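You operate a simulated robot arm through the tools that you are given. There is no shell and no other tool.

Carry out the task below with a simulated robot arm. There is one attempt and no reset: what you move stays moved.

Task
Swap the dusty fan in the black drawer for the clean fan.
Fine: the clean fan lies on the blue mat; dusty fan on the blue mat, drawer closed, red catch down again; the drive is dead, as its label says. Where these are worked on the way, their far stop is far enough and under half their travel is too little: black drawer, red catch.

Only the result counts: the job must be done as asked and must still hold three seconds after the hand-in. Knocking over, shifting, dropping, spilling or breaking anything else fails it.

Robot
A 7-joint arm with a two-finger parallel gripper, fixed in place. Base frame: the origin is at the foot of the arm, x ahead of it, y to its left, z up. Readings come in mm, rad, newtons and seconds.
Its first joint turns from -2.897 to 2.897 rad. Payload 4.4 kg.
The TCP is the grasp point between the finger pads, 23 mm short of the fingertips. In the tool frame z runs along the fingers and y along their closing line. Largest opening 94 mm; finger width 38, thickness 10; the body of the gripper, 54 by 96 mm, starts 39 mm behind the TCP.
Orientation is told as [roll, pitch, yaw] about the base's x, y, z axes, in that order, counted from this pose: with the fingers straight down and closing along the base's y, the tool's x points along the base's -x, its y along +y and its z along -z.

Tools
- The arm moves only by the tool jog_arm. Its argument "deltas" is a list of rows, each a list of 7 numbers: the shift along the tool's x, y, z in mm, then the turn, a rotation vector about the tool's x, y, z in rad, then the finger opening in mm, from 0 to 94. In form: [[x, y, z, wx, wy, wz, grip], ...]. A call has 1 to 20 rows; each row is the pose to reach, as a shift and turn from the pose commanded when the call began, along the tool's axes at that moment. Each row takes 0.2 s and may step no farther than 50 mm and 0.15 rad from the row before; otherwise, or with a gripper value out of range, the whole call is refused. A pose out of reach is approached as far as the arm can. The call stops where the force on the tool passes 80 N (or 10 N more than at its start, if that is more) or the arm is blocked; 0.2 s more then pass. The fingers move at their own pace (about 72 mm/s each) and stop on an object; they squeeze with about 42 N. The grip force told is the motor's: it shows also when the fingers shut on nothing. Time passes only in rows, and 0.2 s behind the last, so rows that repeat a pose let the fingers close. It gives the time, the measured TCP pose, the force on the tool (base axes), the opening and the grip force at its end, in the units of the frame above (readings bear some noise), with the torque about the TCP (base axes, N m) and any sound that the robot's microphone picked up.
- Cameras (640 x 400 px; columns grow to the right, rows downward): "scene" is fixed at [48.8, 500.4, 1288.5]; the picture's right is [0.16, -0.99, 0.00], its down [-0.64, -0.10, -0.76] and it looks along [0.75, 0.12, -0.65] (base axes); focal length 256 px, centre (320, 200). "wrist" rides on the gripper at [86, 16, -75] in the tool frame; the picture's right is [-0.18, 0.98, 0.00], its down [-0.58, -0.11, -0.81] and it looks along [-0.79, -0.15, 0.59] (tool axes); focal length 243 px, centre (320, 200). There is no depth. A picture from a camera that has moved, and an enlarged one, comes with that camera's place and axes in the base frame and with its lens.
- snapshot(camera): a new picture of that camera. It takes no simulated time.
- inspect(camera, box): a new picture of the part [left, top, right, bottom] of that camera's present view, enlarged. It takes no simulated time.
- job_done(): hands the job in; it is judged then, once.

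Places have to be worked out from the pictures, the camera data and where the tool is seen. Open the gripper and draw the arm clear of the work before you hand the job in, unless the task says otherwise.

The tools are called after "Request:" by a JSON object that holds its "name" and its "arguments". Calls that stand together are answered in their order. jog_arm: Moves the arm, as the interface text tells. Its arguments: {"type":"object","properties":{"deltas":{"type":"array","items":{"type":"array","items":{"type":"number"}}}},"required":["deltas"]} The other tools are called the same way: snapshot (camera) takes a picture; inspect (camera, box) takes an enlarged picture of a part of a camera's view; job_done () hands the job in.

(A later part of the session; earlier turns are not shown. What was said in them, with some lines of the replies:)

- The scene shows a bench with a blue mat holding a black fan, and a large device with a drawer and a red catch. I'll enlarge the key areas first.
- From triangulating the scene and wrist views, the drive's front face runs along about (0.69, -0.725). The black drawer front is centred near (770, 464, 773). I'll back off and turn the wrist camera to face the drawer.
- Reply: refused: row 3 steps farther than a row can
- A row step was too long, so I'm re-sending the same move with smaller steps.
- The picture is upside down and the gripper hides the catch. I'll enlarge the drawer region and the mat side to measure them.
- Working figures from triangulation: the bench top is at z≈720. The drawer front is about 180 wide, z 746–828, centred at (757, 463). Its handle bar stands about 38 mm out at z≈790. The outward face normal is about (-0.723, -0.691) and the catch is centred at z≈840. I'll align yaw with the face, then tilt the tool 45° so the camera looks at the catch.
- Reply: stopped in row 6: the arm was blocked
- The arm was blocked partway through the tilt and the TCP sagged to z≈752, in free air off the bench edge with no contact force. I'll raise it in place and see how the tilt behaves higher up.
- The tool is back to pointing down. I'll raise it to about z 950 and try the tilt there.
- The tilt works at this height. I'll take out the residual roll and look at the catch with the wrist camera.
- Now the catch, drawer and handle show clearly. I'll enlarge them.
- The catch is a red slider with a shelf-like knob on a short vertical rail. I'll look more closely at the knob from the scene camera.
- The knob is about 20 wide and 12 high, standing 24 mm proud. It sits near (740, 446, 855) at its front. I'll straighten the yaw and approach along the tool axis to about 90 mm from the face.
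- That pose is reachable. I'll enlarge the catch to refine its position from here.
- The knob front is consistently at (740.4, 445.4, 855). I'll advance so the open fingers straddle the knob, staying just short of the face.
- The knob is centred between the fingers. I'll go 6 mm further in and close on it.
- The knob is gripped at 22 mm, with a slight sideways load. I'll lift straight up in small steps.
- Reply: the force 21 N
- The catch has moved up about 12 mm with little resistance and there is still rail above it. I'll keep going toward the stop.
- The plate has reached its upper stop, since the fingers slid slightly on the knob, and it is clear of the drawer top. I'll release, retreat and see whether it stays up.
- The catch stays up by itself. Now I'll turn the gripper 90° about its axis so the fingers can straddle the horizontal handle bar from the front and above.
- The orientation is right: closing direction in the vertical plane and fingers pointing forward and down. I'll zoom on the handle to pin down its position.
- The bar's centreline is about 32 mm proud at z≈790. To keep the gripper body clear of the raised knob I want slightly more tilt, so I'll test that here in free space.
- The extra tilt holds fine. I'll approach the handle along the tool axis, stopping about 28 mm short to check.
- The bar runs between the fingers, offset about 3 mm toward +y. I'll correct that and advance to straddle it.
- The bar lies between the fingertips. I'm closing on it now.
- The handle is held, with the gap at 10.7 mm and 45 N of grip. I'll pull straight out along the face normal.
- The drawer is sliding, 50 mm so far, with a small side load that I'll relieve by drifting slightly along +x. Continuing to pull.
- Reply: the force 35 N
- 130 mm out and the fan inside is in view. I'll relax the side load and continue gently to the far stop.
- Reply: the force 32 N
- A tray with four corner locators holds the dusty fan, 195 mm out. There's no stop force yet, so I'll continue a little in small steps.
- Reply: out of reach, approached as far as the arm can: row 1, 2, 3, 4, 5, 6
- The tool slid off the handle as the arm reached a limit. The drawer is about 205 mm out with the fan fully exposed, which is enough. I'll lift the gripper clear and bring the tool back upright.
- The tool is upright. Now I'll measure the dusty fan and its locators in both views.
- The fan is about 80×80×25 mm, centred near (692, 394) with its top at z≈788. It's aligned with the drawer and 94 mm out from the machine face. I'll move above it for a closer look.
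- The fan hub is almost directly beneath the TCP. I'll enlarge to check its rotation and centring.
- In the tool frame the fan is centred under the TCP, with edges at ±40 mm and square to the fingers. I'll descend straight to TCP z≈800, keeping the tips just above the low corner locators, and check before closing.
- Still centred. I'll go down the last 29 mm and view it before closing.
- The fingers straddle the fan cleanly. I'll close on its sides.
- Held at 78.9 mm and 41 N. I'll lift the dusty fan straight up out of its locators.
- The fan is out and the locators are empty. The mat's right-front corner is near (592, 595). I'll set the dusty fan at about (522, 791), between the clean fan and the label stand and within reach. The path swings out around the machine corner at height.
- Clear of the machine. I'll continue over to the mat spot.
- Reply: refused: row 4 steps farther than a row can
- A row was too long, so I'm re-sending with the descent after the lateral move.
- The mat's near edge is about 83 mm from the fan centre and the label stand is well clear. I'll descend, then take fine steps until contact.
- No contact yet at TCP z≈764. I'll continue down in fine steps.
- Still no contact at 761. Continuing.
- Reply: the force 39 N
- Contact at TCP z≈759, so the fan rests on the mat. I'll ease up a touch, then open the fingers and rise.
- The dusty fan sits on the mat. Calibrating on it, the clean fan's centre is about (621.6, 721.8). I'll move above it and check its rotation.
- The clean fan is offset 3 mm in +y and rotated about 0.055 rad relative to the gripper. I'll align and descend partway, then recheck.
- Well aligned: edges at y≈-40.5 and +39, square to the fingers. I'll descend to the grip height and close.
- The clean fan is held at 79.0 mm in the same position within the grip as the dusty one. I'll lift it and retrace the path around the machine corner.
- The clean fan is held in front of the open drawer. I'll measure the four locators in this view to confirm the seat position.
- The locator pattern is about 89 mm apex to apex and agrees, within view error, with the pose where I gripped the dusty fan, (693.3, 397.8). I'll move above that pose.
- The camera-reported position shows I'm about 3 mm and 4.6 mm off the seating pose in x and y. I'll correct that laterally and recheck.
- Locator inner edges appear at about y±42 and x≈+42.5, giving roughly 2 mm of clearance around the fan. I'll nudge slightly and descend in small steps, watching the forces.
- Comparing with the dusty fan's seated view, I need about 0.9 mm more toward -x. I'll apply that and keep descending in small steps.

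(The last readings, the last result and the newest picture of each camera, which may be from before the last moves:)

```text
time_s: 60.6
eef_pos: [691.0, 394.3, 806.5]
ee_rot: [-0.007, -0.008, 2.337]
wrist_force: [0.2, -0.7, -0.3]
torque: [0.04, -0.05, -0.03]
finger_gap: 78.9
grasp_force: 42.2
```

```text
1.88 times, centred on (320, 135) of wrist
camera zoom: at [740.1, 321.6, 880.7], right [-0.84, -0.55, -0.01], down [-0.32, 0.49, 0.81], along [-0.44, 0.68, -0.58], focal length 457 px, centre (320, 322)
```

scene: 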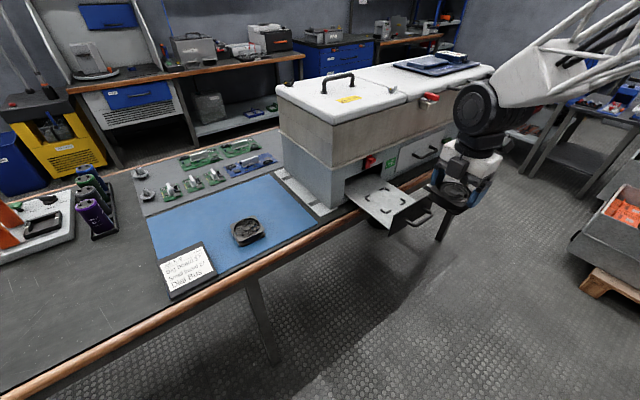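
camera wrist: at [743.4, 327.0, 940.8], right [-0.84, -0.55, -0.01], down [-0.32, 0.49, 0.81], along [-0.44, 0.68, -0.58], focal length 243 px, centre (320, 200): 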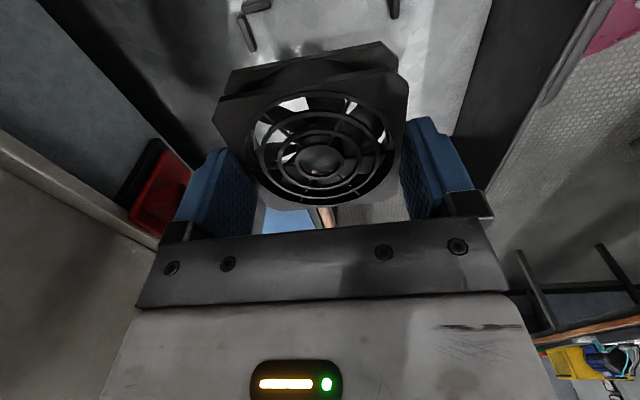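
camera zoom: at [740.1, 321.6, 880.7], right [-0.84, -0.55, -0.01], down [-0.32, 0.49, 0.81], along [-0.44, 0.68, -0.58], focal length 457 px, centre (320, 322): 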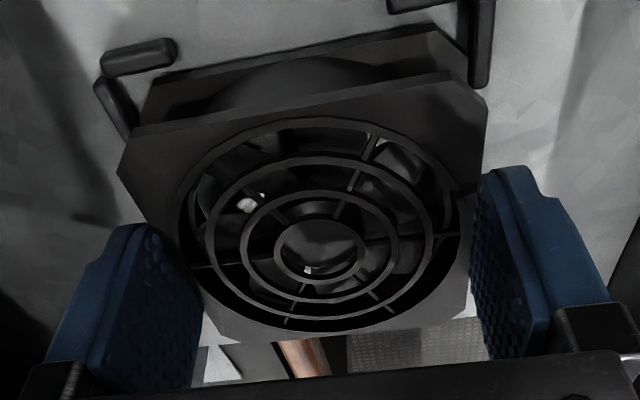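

Both the camera pose and the picture say to shift about 1.5 mm in -y. I'll correct that and lower to contact, expected near TCP z≈801.

Request:
{"name": "jog_arm", "arguments": {"deltas": [[-0.4, -1.5, 0, 0, 0, 0, 72], [-0.4, -1.5, 1, 0, 0, 0, 72], [-0.4, -1.5, 2, 0, 0, 0, 72], [-0.4, -1.5, 2, 0, 0, 0, 72]]}}

Request:
{"name": "inspect", "arguments": {"camera": "wrist", "box": [150, 30, 490, 240]}}

Request:
{"name": "inspect", "arguments": {"camera": "scene", "box": [350, 165, 430, 220]}}

```text
time_s: 61.6
eef_pos: [693.1, 396.9, 802.6]
ee_rot: [-0.007, -0.01, 2.338]
wrist_force: [0.0, 0.2, -0.3]
torque: [0.0, 0.04, 0.0]
finger_gap: 79.1
grasp_force: 42.5
```

```text
1.88 times, centred on (320, 135) of wrist
camera zoom: at [741.5, 323.7, 878.0], right [-0.84, -0.55, -0.01], down [-0.32, 0.49, 0.81], along [-0.44, 0.68, -0.58], focal length 457 px, centre (320, 322)
```

zoom: 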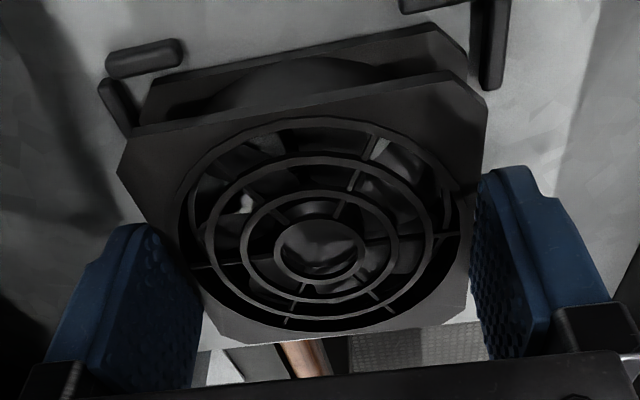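

```text
7.27 times, centred on (390, 192) of scene
camera zoom: at [48.8, 500.4, 1288.5], right [0.16, -0.99, 0.0], down [-0.64, -0.1, -0.76], along [0.75, 0.12, -0.65], focal length 1864 px, centre (-189, 254)
```

zoom: 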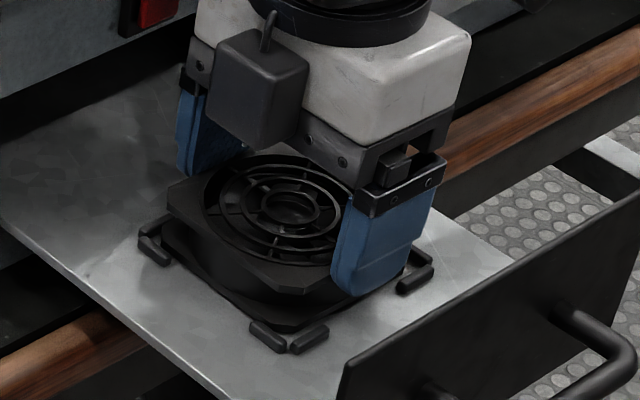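

The fan sits between all four locators. Lowering the last couple of millimetres to contact.

Request:
{"name": "jog_arm", "arguments": {"deltas": [[0, 0.5, 1, 0, 0, 0, 72], [0, 0.5, 2, 0, 0, 0, 72], [0, 0.5, 3, 0, 0, 0, 72], [0, 0.5, 3, 0, 0, 0, 72]]}}

Request:
{"name": "inspect", "arguments": {"camera": "wrist", "box": [150, 30, 490, 240]}}

```text
time_s: 62.6
eef_pos: [693.1, 398.1, 801.4]
ee_rot: [-0.009, -0.007, 2.337]
wrist_force: [1.5, -1.4, 11.6]
torque: [-0.34, 0.37, 0.11]
finger_gap: 78.8
grasp_force: 41.9
```

```text
1.88 times, centred on (320, 135) of wrist
camera zoom: at [741.3, 323.5, 876.0], right [-0.84, -0.55, -0.01], down [-0.33, 0.49, 0.81], along [-0.44, 0.68, -0.58], focal length 457 px, centre (320, 322)
```

zoom: 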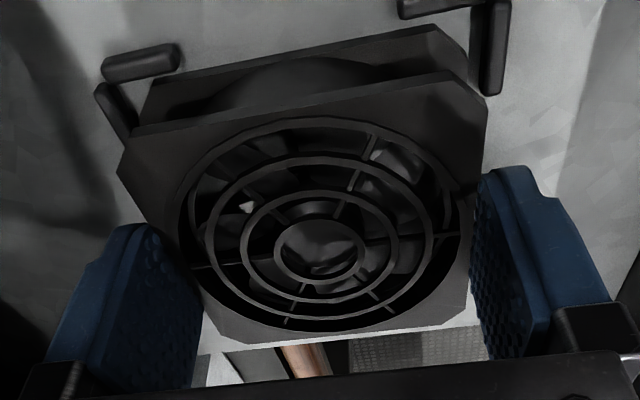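

Contact is at the predicted tray height with 12 N up, so the fan is seated. I'll release and rise.

Request:
{"name": "jog_arm", "arguments": {"deltas": [[0, 0, -0.6, 0, 0, 0, 72], [0, 0, -0.6, 0, 0, 0, 82], [0, 0, -0.6, 0, 0, 0, 94], [0, 0, -0.6, 0, 0, 0, 94], [0, 0, -10, 0, 0, 0, 94], [0, 0, -40, 0, 0, 0, 94], [0, 0, -80, 0, 0, 0, 94], [0, 0, -120, 0, 0, 0, 94]]}}

Request:
{"name": "inspect", "arguments": {"camera": "scene", "box": [350, 165, 430, 220]}}

Request:
{"name": "snapshot", "arguments": {"camera": "wrist"}}

```text
time_s: 64.4
eef_pos: [693.8, 396.5, 921.3]
ee_rot: [-0.005, -0.008, 2.336]
wrist_force: [-0.1, -0.2, -0.5]
torque: [-0.02, -0.05, 0.01]
finger_gap: 94.1
grasp_force: 0.0
```

```text
7.27 times, centred on (390, 192) of scene
camera zoom: at [48.8, 500.4, 1288.5], right [0.16, -0.99, 0.0], down [-0.64, -0.1, -0.76], along [0.75, 0.12, -0.65], focal length 1864 px, centre (-189, 254)
```

zoom: 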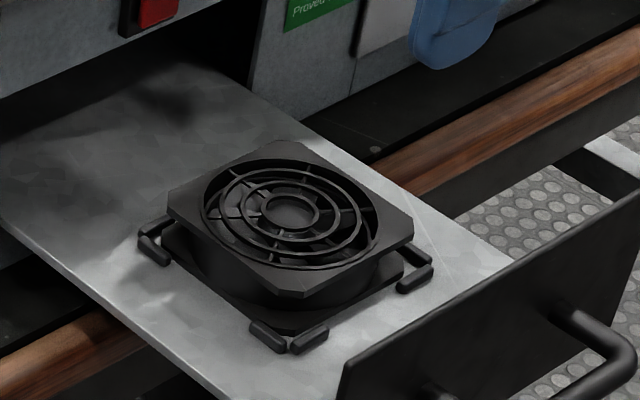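

```text
taken
camera wrist: at [741.5, 322.2, 994.7], right [-0.84, -0.55, 0.0], down [-0.32, 0.49, 0.81], along [-0.44, 0.68, -0.58], focal length 243 px, centre (320, 200)
```

wrist: 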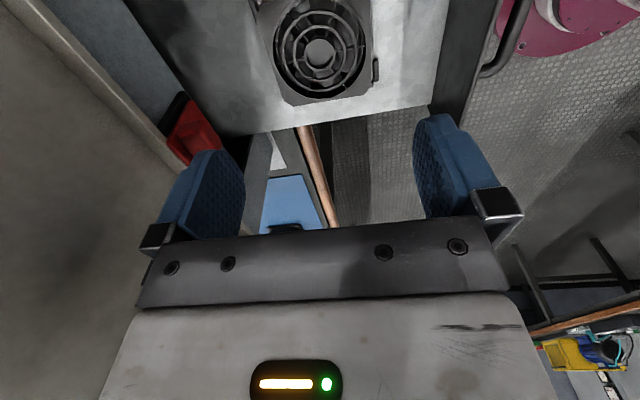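

The clean fan is seated in its locators. Next is closing the drawer. I'll move out above the handle to locate it.

Request:
{"name": "jog_arm", "arguments": {"deltas": [[0, 36, -5, 0, 0, 0, 94], [0, 72, -5, 0, 0, 0, 94], [0, 108, -5, 0, 0, 0, 60], [0, 143, 0, 0, 0, 0, 28], [0, 143, 0, 0, 0, 0, 28]]}}

Request:
{"name": "snapshot", "arguments": {"camera": "wrist"}}

Request:
{"name": "inspect", "arguments": {"camera": "scene", "box": [340, 150, 450, 240]}}

```text
time_s: 65.6
eef_pos: [586.7, 296.3, 919.5]
ee_rot: [-0.007, -0.008, 2.337]
wrist_force: [-0.7, 0.1, -0.1]
torque: [-0.01, 0.0, 0.01]
finger_gap: 28.1
grasp_force: 0.1
```

```text
taken
camera wrist: at [635.7, 222.4, 994.5], right [-0.84, -0.55, -0.01], down [-0.32, 0.49, 0.81], along [-0.44, 0.68, -0.58], focal length 243 px, centre (320, 200)
```

wrist: 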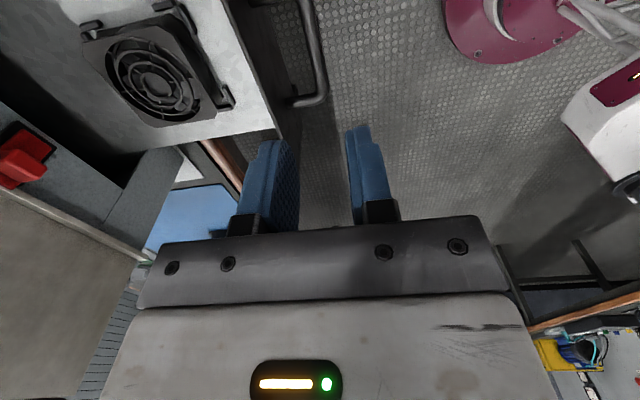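

```text
4.44 times, centred on (395, 195) of scene
camera zoom: at [48.8, 500.4, 1288.5], right [0.16, -0.99, 0.0], down [-0.64, -0.1, -0.76], along [0.75, 0.12, -0.65], focal length 1139 px, centre (-13, 222)
```

zoom: 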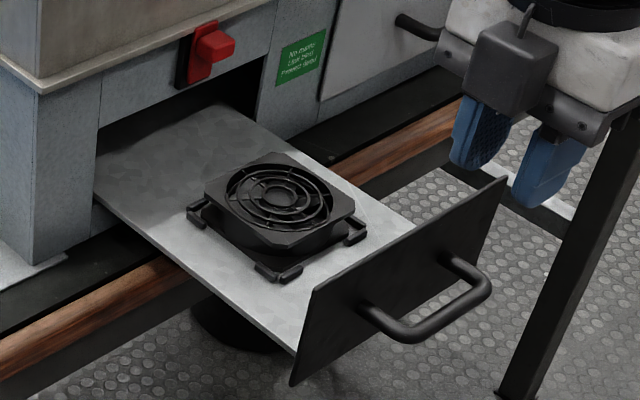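

The bar is 3 mm off in -y and parallel to the fingers, with the drawer about 202 mm out. I'll straddle the bar from above, staying high enough for the gripper body to clear the panel top, and grip it.

Request:
{"name": "jog_arm", "arguments": {"deltas": [[0, -3, 35, 0, 0, 0, 28], [0, -3, 70, 0, 0, 0, 28], [0, -3, 95, 0, 0, 0, 28], [0, -3, 95, 0, 0, 0, 28]]}}

Request:
{"name": "snapshot", "arguments": {"camera": "wrist"}}

Request:
{"name": "inspect", "arguments": {"camera": "scene", "box": [340, 150, 450, 240]}}

```text
time_s: 66.6
eef_pos: [591.1, 298.3, 826.9]
ee_rot: [-0.006, -0.009, 2.336]
wrist_force: [-0.1, -0.3, 0.5]
torque: [0.0, 0.01, 0.0]
finger_gap: 28.0
grasp_force: 0.1
```

```text
taken
camera wrist: at [638.5, 225.4, 900.9], right [-0.84, -0.55, -0.01], down [-0.32, 0.49, 0.81], along [-0.44, 0.68, -0.58], focal length 243 px, centre (320, 200)
```

wrist: 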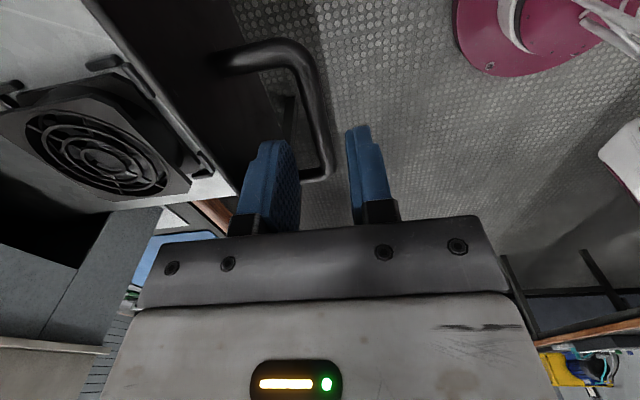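

```text
4.44 times, centred on (395, 195) of scene
camera zoom: at [48.8, 500.4, 1288.5], right [0.16, -0.99, 0.0], down [-0.64, -0.1, -0.76], along [0.75, 0.12, -0.65], focal length 1139 px, centre (-13, 222)
```

zoom: 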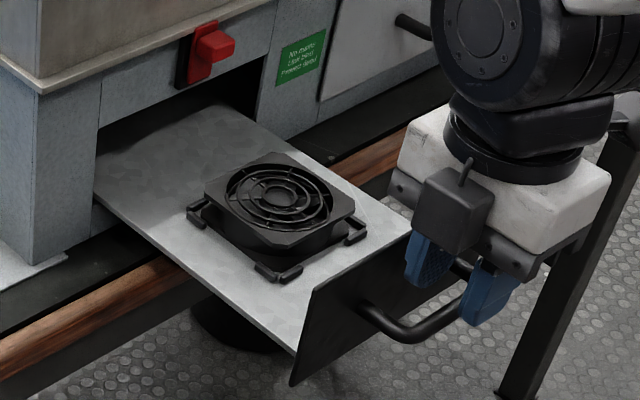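

Aligned, with the bar at y≈-0.6. Descending the last 23 mm and gripping.

Request:
{"name": "jog_arm", "arguments": {"deltas": [[0, -0.5, 10, 0, 0, 0, 28], [0, -0.5, 18, 0, 0, 0, 28], [0, -0.5, 23, 0, 0, 0, 28], [0, -0.5, 23, 0, 0, 0, 6], [0, -0.5, 23, 0, 0, 0, 6], [0, -0.5, 23, 0, 0, 0, 6], [0, -0.5, 23, 0, 0, 0, 6]]}}

Request:
{"name": "inspect", "arguments": {"camera": "scene", "box": [340, 150, 450, 240]}}

```text
time_s: 68.2
eef_pos: [591.5, 299.5, 802.2]
ee_rot: [-0.007, -0.008, 2.337]
wrist_force: [0.9, 0.5, -3.1]
torque: [-0.06, -0.05, -0.23]
finger_gap: 10.7
grasp_force: 44.9
```

```text
4.44 times, centred on (395, 195) of scene
camera zoom: at [48.8, 500.4, 1288.5], right [0.16, -0.99, 0.0], down [-0.64, -0.1, -0.76], along [0.75, 0.12, -0.65], focal length 1139 px, centre (-13, 222)
```

zoom: 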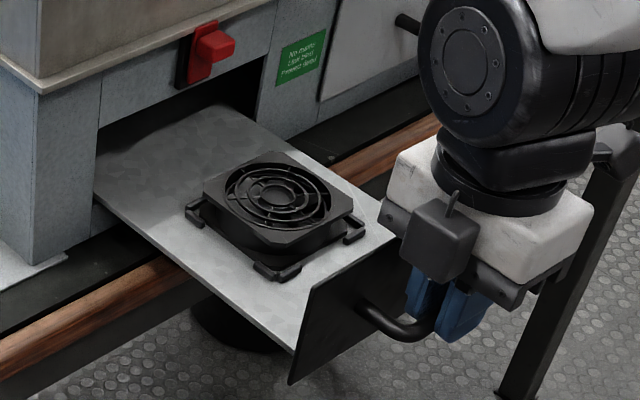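

The handle is held. I'll push the drawer in about 105 mm with the upright tool, gently and in the drawer's direction.

Request:
{"name": "jog_arm", "arguments": {"deltas": [[0, -8, 0, 0, 0, 0, 6], [0.1, -18, 0, 0, 0, 0, 6], [0.1, -28, 0, 0, 0, 0, 6], [0.2, -38, 0, 0, 0, 0, 6], [0.2, -48, 0, 0, 0, 0, 6], [0.3, -58, 0, 0, 0, 0, 6], [0.3, -68, 0, 0, 0, 0, 6], [0.4, -78, 0, 0, 0, 0, 6], [0.4, -88, 0, 0, 0, 0, 6], [0.5, -98, 0, 0, 0, 0, 6], [0.5, -105, 0, 0, 0, 0, 6]]}}

Request:
{"name": "snapshot", "arguments": {"camera": "scene"}}

```text
time_s: 70.6
eef_pos: [667.2, 373.2, 803.1]
ee_rot: [-0.005, -0.009, 2.337]
wrist_force: [-20.8, 19.1, -14.5]
torque: [0.25, 0.34, -0.24]
finger_gap: 10.7
grasp_force: 45.0
```

```text
taken
```

scene: 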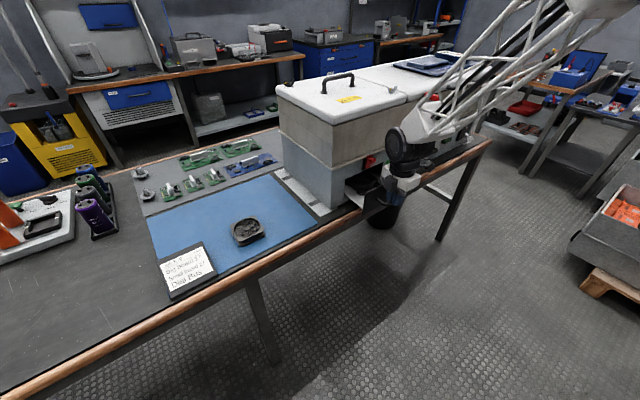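

About 97 mm remain. From here the gripper body would meet the machine if kept upright, so I'll release, rise, back off and re-tilt as I did for opening.

Request:
{"name": "jog_arm", "arguments": {"deltas": [[-0.8, 0, 0, 0, 0, 0, 6], [-0.8, 0, 0, 0, 0, 0, 28], [-0.8, 0, 0, 0, 0, 0, 28], [-0.8, 0, -20, 0, 0, 0, 28], [-0.8, 0, -55, 0, 0, 0, 28], [-0.8, 15, -90, 0, 0, 0, 28], [-0.8, 45, -110, 0, 0, 0, 28], [-0.8, 75, -110, 0, 0, 0, 28]]}}

Request:
{"name": "jog_arm", "arguments": {"deltas": [[0, 0, 0, 0.14, 0, 0, 28], [0, 0, 0, 0.28, 0, 0, 28], [0, 0, 0, 0.42, 0, 0, 28], [0, 0, 0, 0.56, 0, 0, 28], [0, 0, 0, 0.7, 0, 0, 28], [0, 0, 0, 0.73, 0, 0, 28], [0, 0, 0, 0.73, 0, 0, 28]]}}

Request:
{"name": "snapshot", "arguments": {"camera": "wrist"}}

Request:
{"name": "inspect", "arguments": {"camera": "scene", "box": [330, 140, 440, 230]}}

```text
time_s: 72.4
eef_pos: [612.7, 321.6, 911.7]
ee_rot: [-0.008, -0.01, 2.338]
wrist_force: [0.0, 0.0, 0.4]
torque: [-0.01, 0.0, 0.01]
finger_gap: 28.0
grasp_force: 0.0
```

```text
time_s: 74.0
eef_pos: [614.3, 319.7, 911.6]
ee_rot: [-0.737, -0.01, 2.337]
wrist_force: [0.4, 0.4, 0.3]
torque: [0.0, -0.02, 0.0]
finger_gap: 27.9
grasp_force: 0.1
```

```text
taken
camera wrist: at [629.2, 214.7, 956.9], right [-0.66, -0.37, -0.66], down [-0.73, 0.09, 0.67], along [-0.19, 0.92, -0.33], focal length 243 px, centre (320, 200)
```

wrist: 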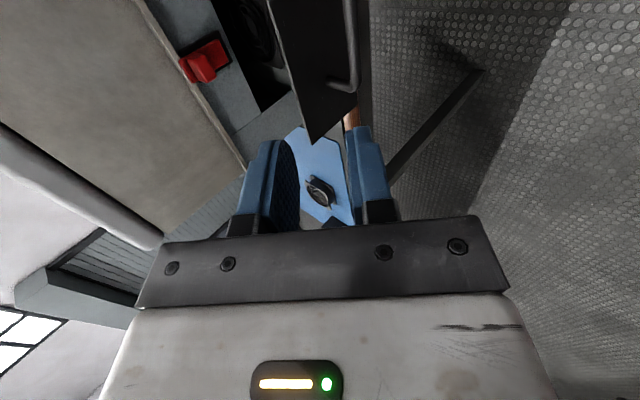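

```text
4.44 times, centred on (385, 185) of scene
camera zoom: at [48.8, 500.4, 1288.5], right [0.16, -0.99, 0.0], down [-0.64, -0.1, -0.76], along [0.75, 0.12, -0.65], focal length 1139 px, centre (31, 267)
```

zoom: 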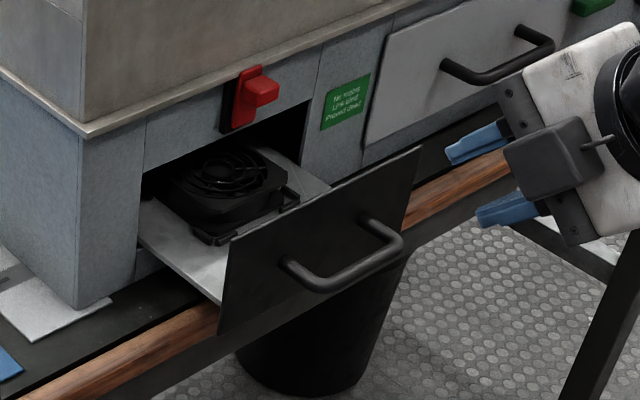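

The tilt is good. The bar should be near (667, 373, 790). I'll approach along the tool axis to about 28 mm short and check.

Request:
{"name": "jog_arm", "arguments": {"deltas": [[0, 9, 34, 0, 0, 0, 28], [-0.5, 18, 68, 0, 0, 0, 28], [-0.7, 25.9, 100, 0, 0, 0, 28], [-0.7, 25.9, 102, 0, 0, 0, 28]]}}

Request:
{"name": "snapshot", "arguments": {"camera": "wrist"}}

Request:
{"name": "inspect", "arguments": {"camera": "scene", "box": [330, 140, 440, 230]}}

```text
time_s: 75.0
eef_pos: [649.0, 355.8, 819.1]
ee_rot: [-0.735, -0.009, 2.339]
wrist_force: [0.9, 0.7, 0.3]
torque: [-0.01, -0.02, 0.0]
finger_gap: 27.8
grasp_force: 0.0
```

```text
taken
camera wrist: at [663.6, 250.8, 863.9], right [-0.66, -0.37, -0.66], down [-0.73, 0.09, 0.68], along [-0.19, 0.92, -0.33], focal length 243 px, centre (320, 200)
```

wrist: 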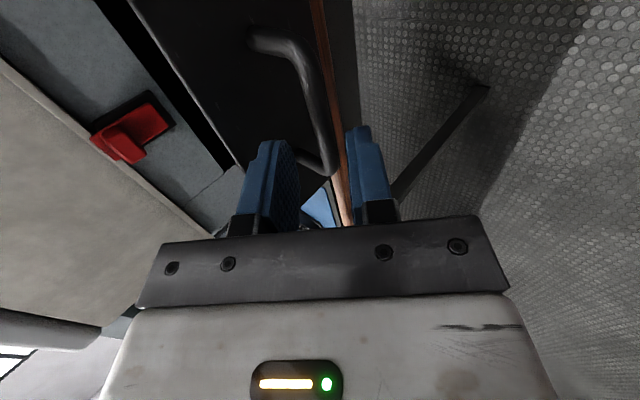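

```text
4.44 times, centred on (385, 185) of scene
camera zoom: at [48.8, 500.4, 1288.5], right [0.16, -0.99, 0.0], down [-0.64, -0.1, -0.76], along [0.75, 0.12, -0.65], focal length 1139 px, centre (31, 267)
```

zoom: 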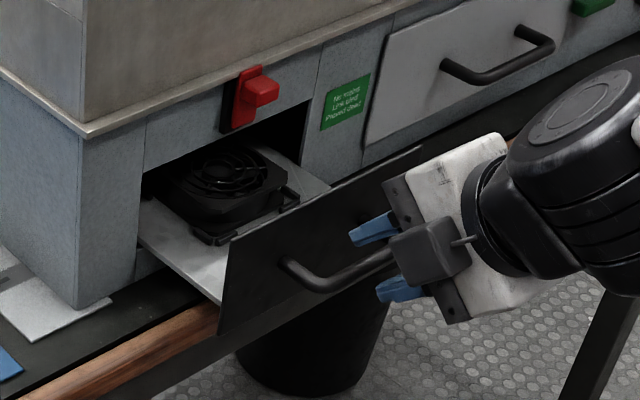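

The bar sits between the fingers as before. Advancing and gripping.

Request:
{"name": "jog_arm", "arguments": {"deltas": [[0, 1, 9, 0, 0, 0, 28], [0, 1, 18, 0, 0, 0, 28], [0, 1, 27, 0, 0, 0, 28], [0, 1, 27, 0, 0, 0, 28], [0, 1, 27, 0, 0, 0, 6], [0, 1, 27, 0, 0, 0, 6], [0, 1, 27, 0, 0, 0, 6], [0, 1, 27, 0, 0, 0, 6]]}}

Request:
{"name": "inspect", "arguments": {"camera": "wrist", "box": [200, 60, 440, 240]}}

```text
time_s: 76.8
eef_pos: [660.1, 368.4, 800.7]
ee_rot: [-0.736, -0.009, 2.339]
wrist_force: [-1.1, 0.9, -1.9]
torque: [-0.4, -0.37, 0.56]
finger_gap: 10.6
grasp_force: 45.1
```

```text
2.22 times, centred on (320, 150) of wrist
camera zoom: at [675.1, 262.5, 843.9], right [-0.66, -0.37, -0.66], down [-0.73, 0.09, 0.68], along [-0.19, 0.92, -0.33], focal length 539 px, centre (320, 311)
```

zoom: 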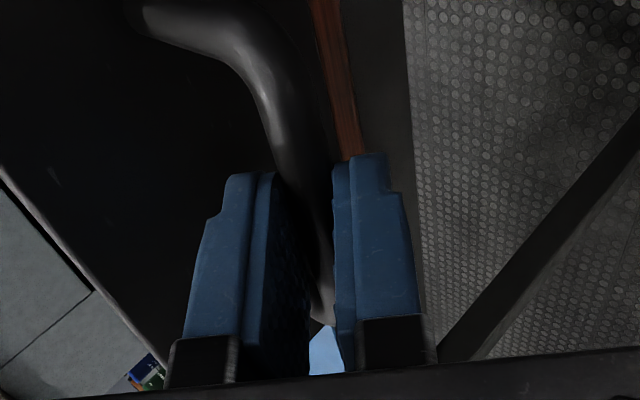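

Gripped. By camera position about 95 mm remain to the closed pose. Pushing in 88 mm now.

Request:
{"name": "jog_arm", "arguments": {"deltas": [[0, -6, 5.4, 0, 0, 0, 6], [0, -13.4, 12.1, 0, 0, 0, 6], [0, -20.8, 18.8, 0, 0, 0, 6], [0, -28.2, 25.5, 0, 0, 0, 6], [0, -35.6, 32.2, 0, 0, 0, 6], [0, -43, 38.9, 0, 0, 0, 6], [0, -50.4, 45.6, 0, 0, 0, 6], [0, -57.8, 52.3, 0, 0, 0, 6], [0, -65.2, 59, 0, 0, 0, 6]]}}

Request:
{"name": "inspect", "arguments": {"camera": "scene", "box": [330, 130, 430, 210]}}

Request:
{"name": "snapshot", "arguments": {"camera": "wrist"}}

```text
time_s: 78.8
eef_pos: [724.6, 427.7, 799.8]
ee_rot: [-0.737, -0.009, 2.336]
wrist_force: [-11.0, 8.0, 5.8]
torque: [-0.26, -0.33, 0.89]
finger_gap: 10.6
grasp_force: 45.2
```

```text
5.00 times, centred on (380, 170) of scene
camera zoom: at [48.8, 500.4, 1288.5], right [0.16, -0.99, 0.0], down [-0.64, -0.1, -0.76], along [0.75, 0.12, -0.65], focal length 1281 px, centre (20, 350)
```

zoom: 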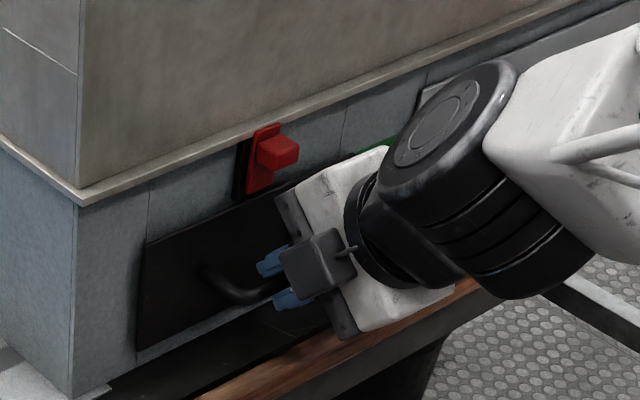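

```text
taken
camera wrist: at [739.7, 323.7, 843.7], right [-0.66, -0.37, -0.66], down [-0.73, 0.1, 0.67], along [-0.19, 0.92, -0.33], focal length 243 px, centre (320, 200)
```

wrist: 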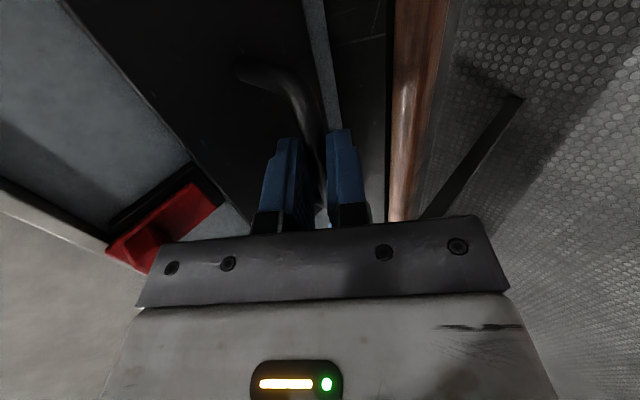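

About 6 mm remain. I'll push home in 2 mm steps.

Request:
{"name": "jog_arm", "arguments": {"deltas": [[-0.3, -1.5, 1.3, 0, 0, 0, 6], [-0.3, -3, 2.7, 0, 0, 0, 6], [-0.3, -4.5, 4, 0, 0, 0, 6], [-0.3, -6, 5.4, 0, 0, 0, 6], [-0.3, -7.4, 6.7, 0, 0, 0, 6]]}}

Request:
{"name": "inspect", "arguments": {"camera": "scene", "box": [330, 130, 430, 210]}}

Request:
{"name": "inspect", "arguments": {"camera": "wrist", "box": [0, 0, 340, 240]}}

```text
time_s: 80.0
eef_pos: [729.6, 435.1, 796.3]
ee_rot: [-0.733, -0.01, 2.338]
wrist_force: [-32.0, -40.3, -5.3]
torque: [-0.86, -0.17, 0.82]
finger_gap: 10.8
grasp_force: 45.3
```

```text
5.00 times, centred on (380, 170) of scene
camera zoom: at [48.8, 500.4, 1288.5], right [0.16, -0.99, 0.0], down [-0.64, -0.1, -0.76], along [0.75, 0.12, -0.65], focal length 1281 px, centre (20, 350)
```

zoom: 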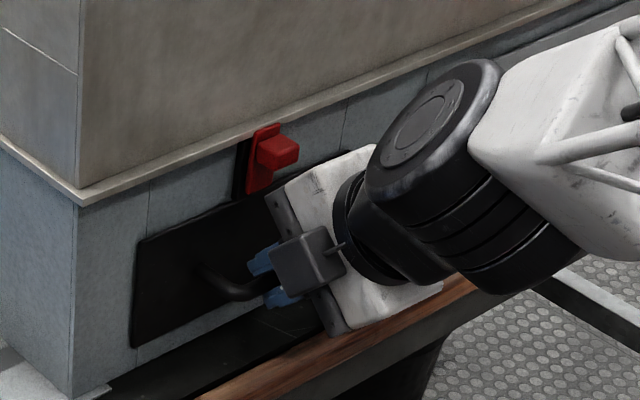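

```text
1.67 times, centred on (170, 120) of wrist
camera zoom: at [744.9, 329.3, 840.9], right [-0.66, -0.37, -0.66], down [-0.73, 0.1, 0.68], along [-0.19, 0.92, -0.33], focal length 404 px, centre (570, 333)
```

zoom: 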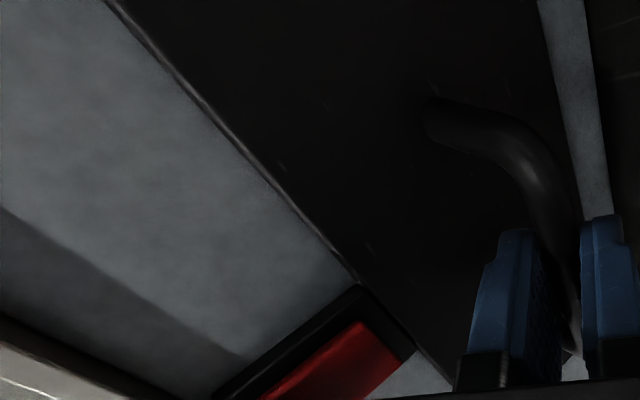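

The drawer is against its stop, with 51 N reaction. I'll open the fingers and back out along the tool axis.

Request:
{"name": "jog_arm", "arguments": {"deltas": [[0, 0, 0, 0, 0, 0, 28], [0, 0, 0, 0, 0, 0, 28], [0, 0, -15, 0, 0, 0, 28], [0, 0, -40, 0, 0, 0, 28], [0, 0, -75, 0, 0, 0, 40], [0, 0, -115, 0, 0, 0, 60], [0, 0, -130, 0, 0, 0, 70]]}}

Request:
{"name": "inspect", "arguments": {"camera": "scene", "box": [330, 130, 430, 210]}}

```text
time_s: 81.6
eef_pos: [667.9, 374.3, 894.9]
ee_rot: [-0.735, -0.01, 2.337]
wrist_force: [0.4, 0.9, -1.2]
torque: [-0.01, 0.0, 0.0]
finger_gap: 70.1
grasp_force: 0.1
```

```text
5.00 times, centred on (380, 170) of scene
camera zoom: at [48.8, 500.4, 1288.5], right [0.16, -0.99, 0.0], down [-0.64, -0.1, -0.76], along [0.75, 0.12, -0.65], focal length 1281 px, centre (20, 350)
```

zoom: 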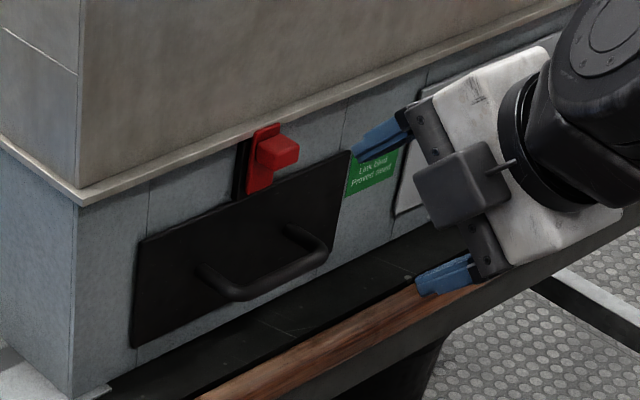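

The drawer is shut flush. To lower the catch, I'll reduce tilt to 0.6 and turn the gripper back 90° so the fingers straddle the knob sideways.

Request:
{"name": "jog_arm", "arguments": {"deltas": [[0, 0, 0, -0.135, 0, 0, 80], [0, 0, 0, -0.135, 0, 0, 80]]}}

Request:
{"name": "jog_arm", "arguments": {"deltas": [[0, 0, 0, 0, 0, 0.14, 80], [0, 0, 0, 0, 0, 0.28, 80], [0, 0, 0, 0, 0, 0.42, 80], [0, 0, 0, 0, 0, 0.56, 80], [0, 0, 0, 0, 0, 0.7, 80], [0, 0, 0, 0, 0, 0.84, 80], [0, 0, 0, 0, 0, 0.98, 80], [0, 0, 0, 0, 0, 1.12, 80], [0, 0, 0, 0, 0, 1.26, 80], [0, 0, 0, 0, 0, 1.4, 80], [0, 0, 0, 0, 0, 1.5, 80], [0, 0, 0, 0, 0, 1.5708, 80], [0, 0, 0, 0, 0, 1.5708, 80]]}}

Request:
{"name": "snapshot", "arguments": {"camera": "wrist"}}

```text
time_s: 82.2
eef_pos: [668.8, 373.3, 894.9]
ee_rot: [-0.6, -0.009, 2.338]
wrist_force: [-0.5, 0.1, -0.8]
torque: [0.02, -0.02, -0.01]
finger_gap: 80.0
grasp_force: 0.1
```

```text
time_s: 85.0
eef_pos: [668.5, 375.2, 895.0]
ee_rot: [0.009, -0.602, 0.76]
wrist_force: [-0.1, 0.0, -0.4]
torque: [-0.01, 0.0, 0.03]
finger_gap: 79.9
grasp_force: 0.1
```

```text
taken
camera wrist: at [575.6, 308.2, 908.4], right [-0.57, 0.81, 0.11], down [0.1, -0.07, 0.99], along [0.81, 0.58, -0.04], focal length 243 px, centre (320, 200)
```

wrist: 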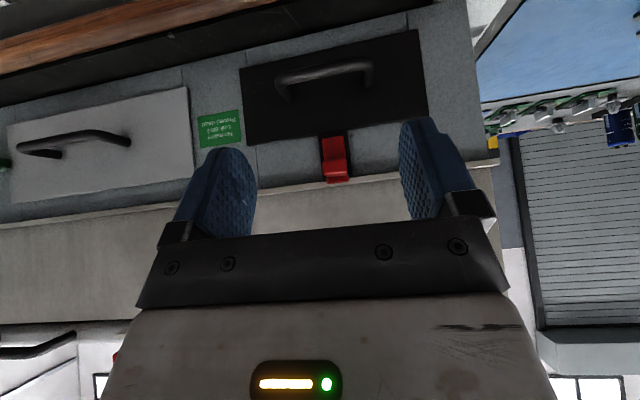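

The gripper is oriented for the catch. I'll enlarge to locate the raised knob.

Request:
{"name": "inspect", "arguments": {"camera": "wrist", "box": [280, 110, 400, 210]}}

```text
4.00 times, centred on (340, 160) of wrist
camera zoom: at [575.6, 308.2, 908.4], right [-0.57, 0.81, 0.11], down [0.1, -0.07, 0.99], along [0.81, 0.58, -0.04], focal length 970 px, centre (240, 360)
```

zoom: 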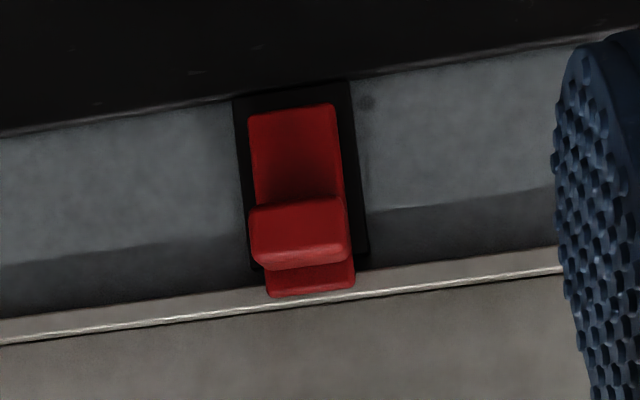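

The raised knob front is at about (740, 445.5, 874). I'll move in to straddle it, using the same relative pose as before.

Request:
{"name": "jog_arm", "arguments": {"deltas": [[-20, 0, 20, 0, 0, 0, 70], [-38, 0, 37, 0, 0, 0, 60], [-50, -0.5, 48.5, 0, 0, 0, 60], [-59, -0.5, 57.5, 0, 0, 0, 60], [-59, -0.5, 57.5, 0, 0, 0, 60]]}}

Request:
{"name": "snapshot", "arguments": {"camera": "wrist"}}

```text
time_s: 86.2
eef_pos: [726.6, 429.9, 881.7]
ee_rot: [0.01, -0.603, 0.76]
wrist_force: [0.2, 0.1, 0.6]
torque: [0.01, -0.01, 0.01]
finger_gap: 59.9
grasp_force: 0.0
```

```text
taken
camera wrist: at [633.6, 363.7, 895.1], right [-0.57, 0.81, 0.11], down [0.1, -0.07, 0.99], along [0.81, 0.58, -0.04], focal length 243 px, centre (320, 200)
```

wrist: 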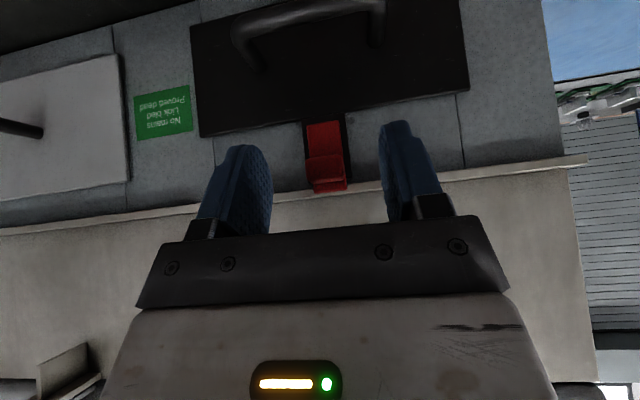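

The knob is centred. Moving in the last 8 mm and closing on it.

Request:
{"name": "jog_arm", "arguments": {"deltas": [[-3, -0.6, 2.8, 0, 0, 0, 60], [-5.9, -0.8, 5.6, 0, 0, 0, 60], [-5.9, -0.8, 5.6, 0, 0, 0, 30], [-5.9, -0.8, 5.6, 0, 0, 0, 10], [-5.9, -0.8, 5.6, 0, 0, 0, 10], [-5.9, -0.8, 5.6, 0, 0, 0, 10]]}}

Request:
{"name": "inspect", "arguments": {"camera": "wrist", "box": [240, 100, 420, 240]}}

```text
time_s: 87.6
eef_pos: [733.0, 435.7, 880.0]
ee_rot: [0.009, -0.604, 0.763]
wrist_force: [-4.9, 8.1, -1.8]
torque: [-0.38, -0.15, 0.82]
finger_gap: 21.9
grasp_force: 45.1
```

```text
2.86 times, centred on (330, 170) of wrist
camera zoom: at [639.5, 368.9, 893.6], right [-0.57, 0.81, 0.11], down [0.1, -0.07, 0.99], along [0.81, 0.58, -0.04], focal length 693 px, centre (291, 286)
```

zoom: 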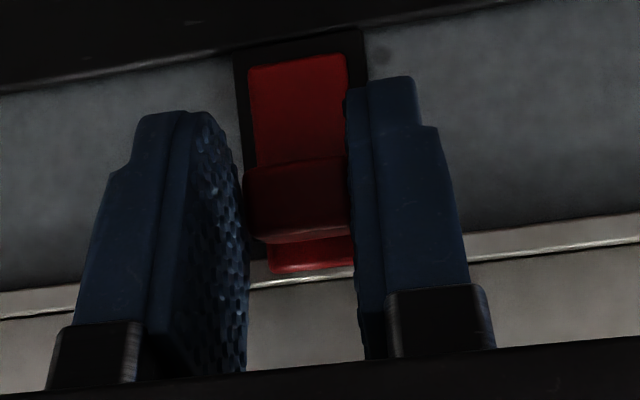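

Gripped at 21.9 mm. Now I'll slide it straight down in 3 mm steps to the lower stop.

Request:
{"name": "jog_arm", "arguments": {"deltas": [[1.7, 0, 2.5, 0, 0, 0, 10], [3.4, 0, 5, 0, 0, 0, 10], [5.1, 0, 7.4, 0, 0, 0, 10], [6.8, 0, 9.9, 0, 0, 0, 10], [8.5, 0, 12.4, 0, 0, 0, 10], [10.2, 0, 14.8, 0, 0, 0, 10], [11.9, 0, 17.3, 0, 0, 0, 10], [13, 0, 18.9, 0, 0, 0, 10]]}}

Request:
{"name": "inspect", "arguments": {"camera": "wrist", "box": [240, 100, 420, 240]}}

```text
time_s: 89.4
eef_pos: [733.9, 437.9, 861.1]
ee_rot: [0.008, -0.606, 0.763]
wrist_force: [-29.4, 12.0, 31.7]
torque: [0.47, -0.43, 1.2]
finger_gap: 22.0
grasp_force: 45.0
```

```text
2.86 times, centred on (330, 170) of wrist
camera zoom: at [640.9, 370.4, 873.1], right [-0.57, 0.81, 0.11], down [0.09, -0.07, 0.99], along [0.81, 0.58, -0.04], focal length 693 px, centre (291, 286)
```

zoom: 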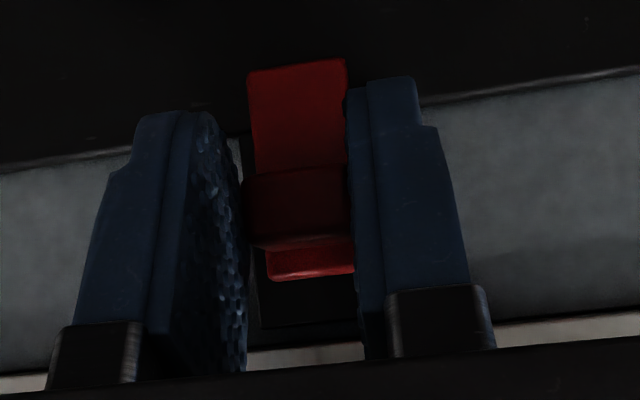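

It has reached the lower stop, with 32 N up, and the plate overlaps the drawer again. I'll release and back away.

Request:
{"name": "jog_arm", "arguments": {"deltas": [[0, 0, 0, 0, 0, 0, 30], [0, 0, 0, 0, 0, 0, 60], [0, 0, 0, 0, 0, 0, 60], [20, 0, -14, 0, 0, 0, 60], [45, 0, -32, 0, 0, 0, 70], [70, 0, -60, 0, 0, 0, 80], [90, 0, -95, 0, 0, 0, 80]]}}

Request:
{"name": "inspect", "arguments": {"camera": "wrist", "box": [230, 20, 430, 180]}}

Request:
{"name": "snapshot", "arguments": {"camera": "scene"}}

Request:
{"name": "inspect", "arguments": {"camera": "scene", "box": [330, 130, 430, 210]}}

```text
time_s: 91.0
eef_pos: [641.9, 345.3, 884.2]
ee_rot: [0.009, -0.599, 0.761]
wrist_force: [0.3, 0.2, -0.9]
torque: [0.0, -0.01, 0.01]
finger_gap: 79.9
grasp_force: 0.1
```

```text
2.50 times, centred on (330, 100) of wrist
camera zoom: at [548.2, 278.8, 898.2], right [-0.57, 0.81, 0.11], down [0.1, -0.07, 0.99], along [0.81, 0.58, -0.04], focal length 606 px, centre (295, 450)
```

zoom: 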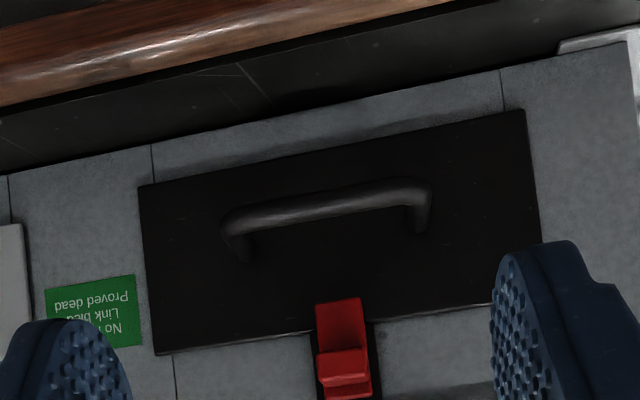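

```text
taken
```

scene: 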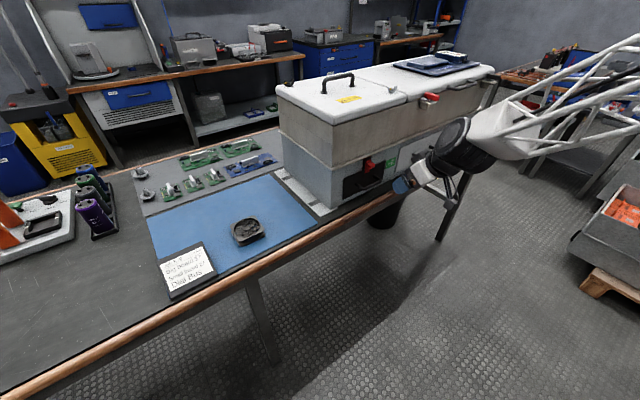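

```text
5.00 times, centred on (380, 170) of scene
camera zoom: at [48.8, 500.4, 1288.5], right [0.16, -0.99, 0.0], down [-0.64, -0.1, -0.76], along [0.75, 0.12, -0.65], focal length 1281 px, centre (20, 350)
```

zoom: 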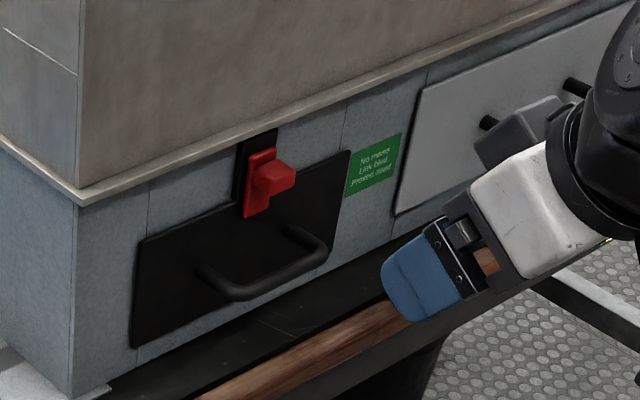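

The drawer is closed, the catch is back in its original down position, and the dusty fan is on the mat. I'll draw the arm further clear before handing in.

Request:
{"name": "jog_arm", "arguments": {"deltas": [[15, 0, -40, 0, 0.1, 0, 80], [25, 0, -80, 0, 0.2, 0, 80], [35, 0, -120, 0, 0.3, 0, 80], [45, 0, -155, 0, 0.4, 0, 80], [50, 0, -185, 0, 0.5, 0, 80], [50, 0, -185, 0, 0.6, 0, 80], [50, 0, -185, 0, 0.6, 0, 80]]}}

Request:
{"name": "snapshot", "arguments": {"camera": "scene"}}

Request:
{"name": "inspect", "arguments": {"camera": "scene", "box": [200, 170, 320, 250]}}

```text
time_s: 92.6
eef_pos: [536.4, 243.9, 1008.5]
ee_rot: [0.008, 0.002, 0.766]
wrist_force: [-0.8, 0.2, 0.6]
torque: [0.0, -0.04, 0.0]
finger_gap: 79.9
grasp_force: 0.0
```

```text
taken
```

scene: 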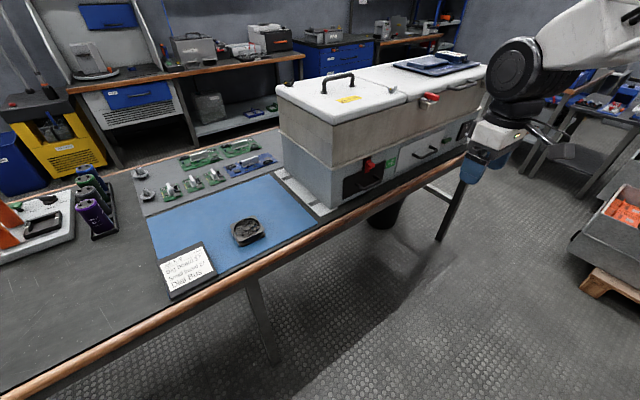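

```text
5.00 times, centred on (260, 210) of scene
camera zoom: at [48.8, 500.4, 1288.5], right [0.16, -0.99, 0.0], down [-0.64, -0.1, -0.76], along [0.75, 0.12, -0.65], focal length 1281 px, centre (620, 150)
```

zoom: 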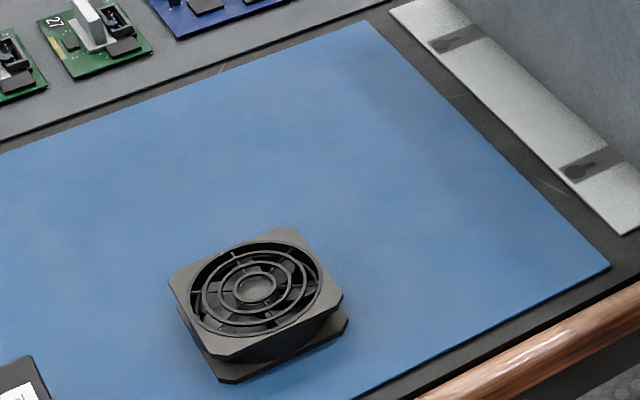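

Everything is in place: the clean fan is in the closed drawer, the catch is down, the dusty fan lies flat on the mat, and the arm is clear with the gripper open. Handing in.

Request:
{"name": "job_done", "arguments": {}}

```text
The job is handed in.
```

I swapped the fans and handed the job in. I don't have the judge's result.

- **Clean fan:** it is seated between the four locators on the drawer's tray. I felt contact at the expected tray height, and the picture taken after release showed it in place.
- **Dusty fan:** it lies flat on the blue mat, between where the clean fan was and the label stand.
- **Drawer:** it is pushed fully closed against its stop, and the panel lines up with its original position in the scene view.
- **Red catch:** it is back down at its lower stop, overlapping the drawer as at the start.

- **Grip on the handle:** while I was opening the drawer, the gripper came off the handle near the end of the pull, at about 200 mm, when the arm reached its limit. The drawer was already open far enough to reach the fan.
- **End state:** the arm was raised and clear with the gripper open, and I saw nothing else moved in the last pictures.
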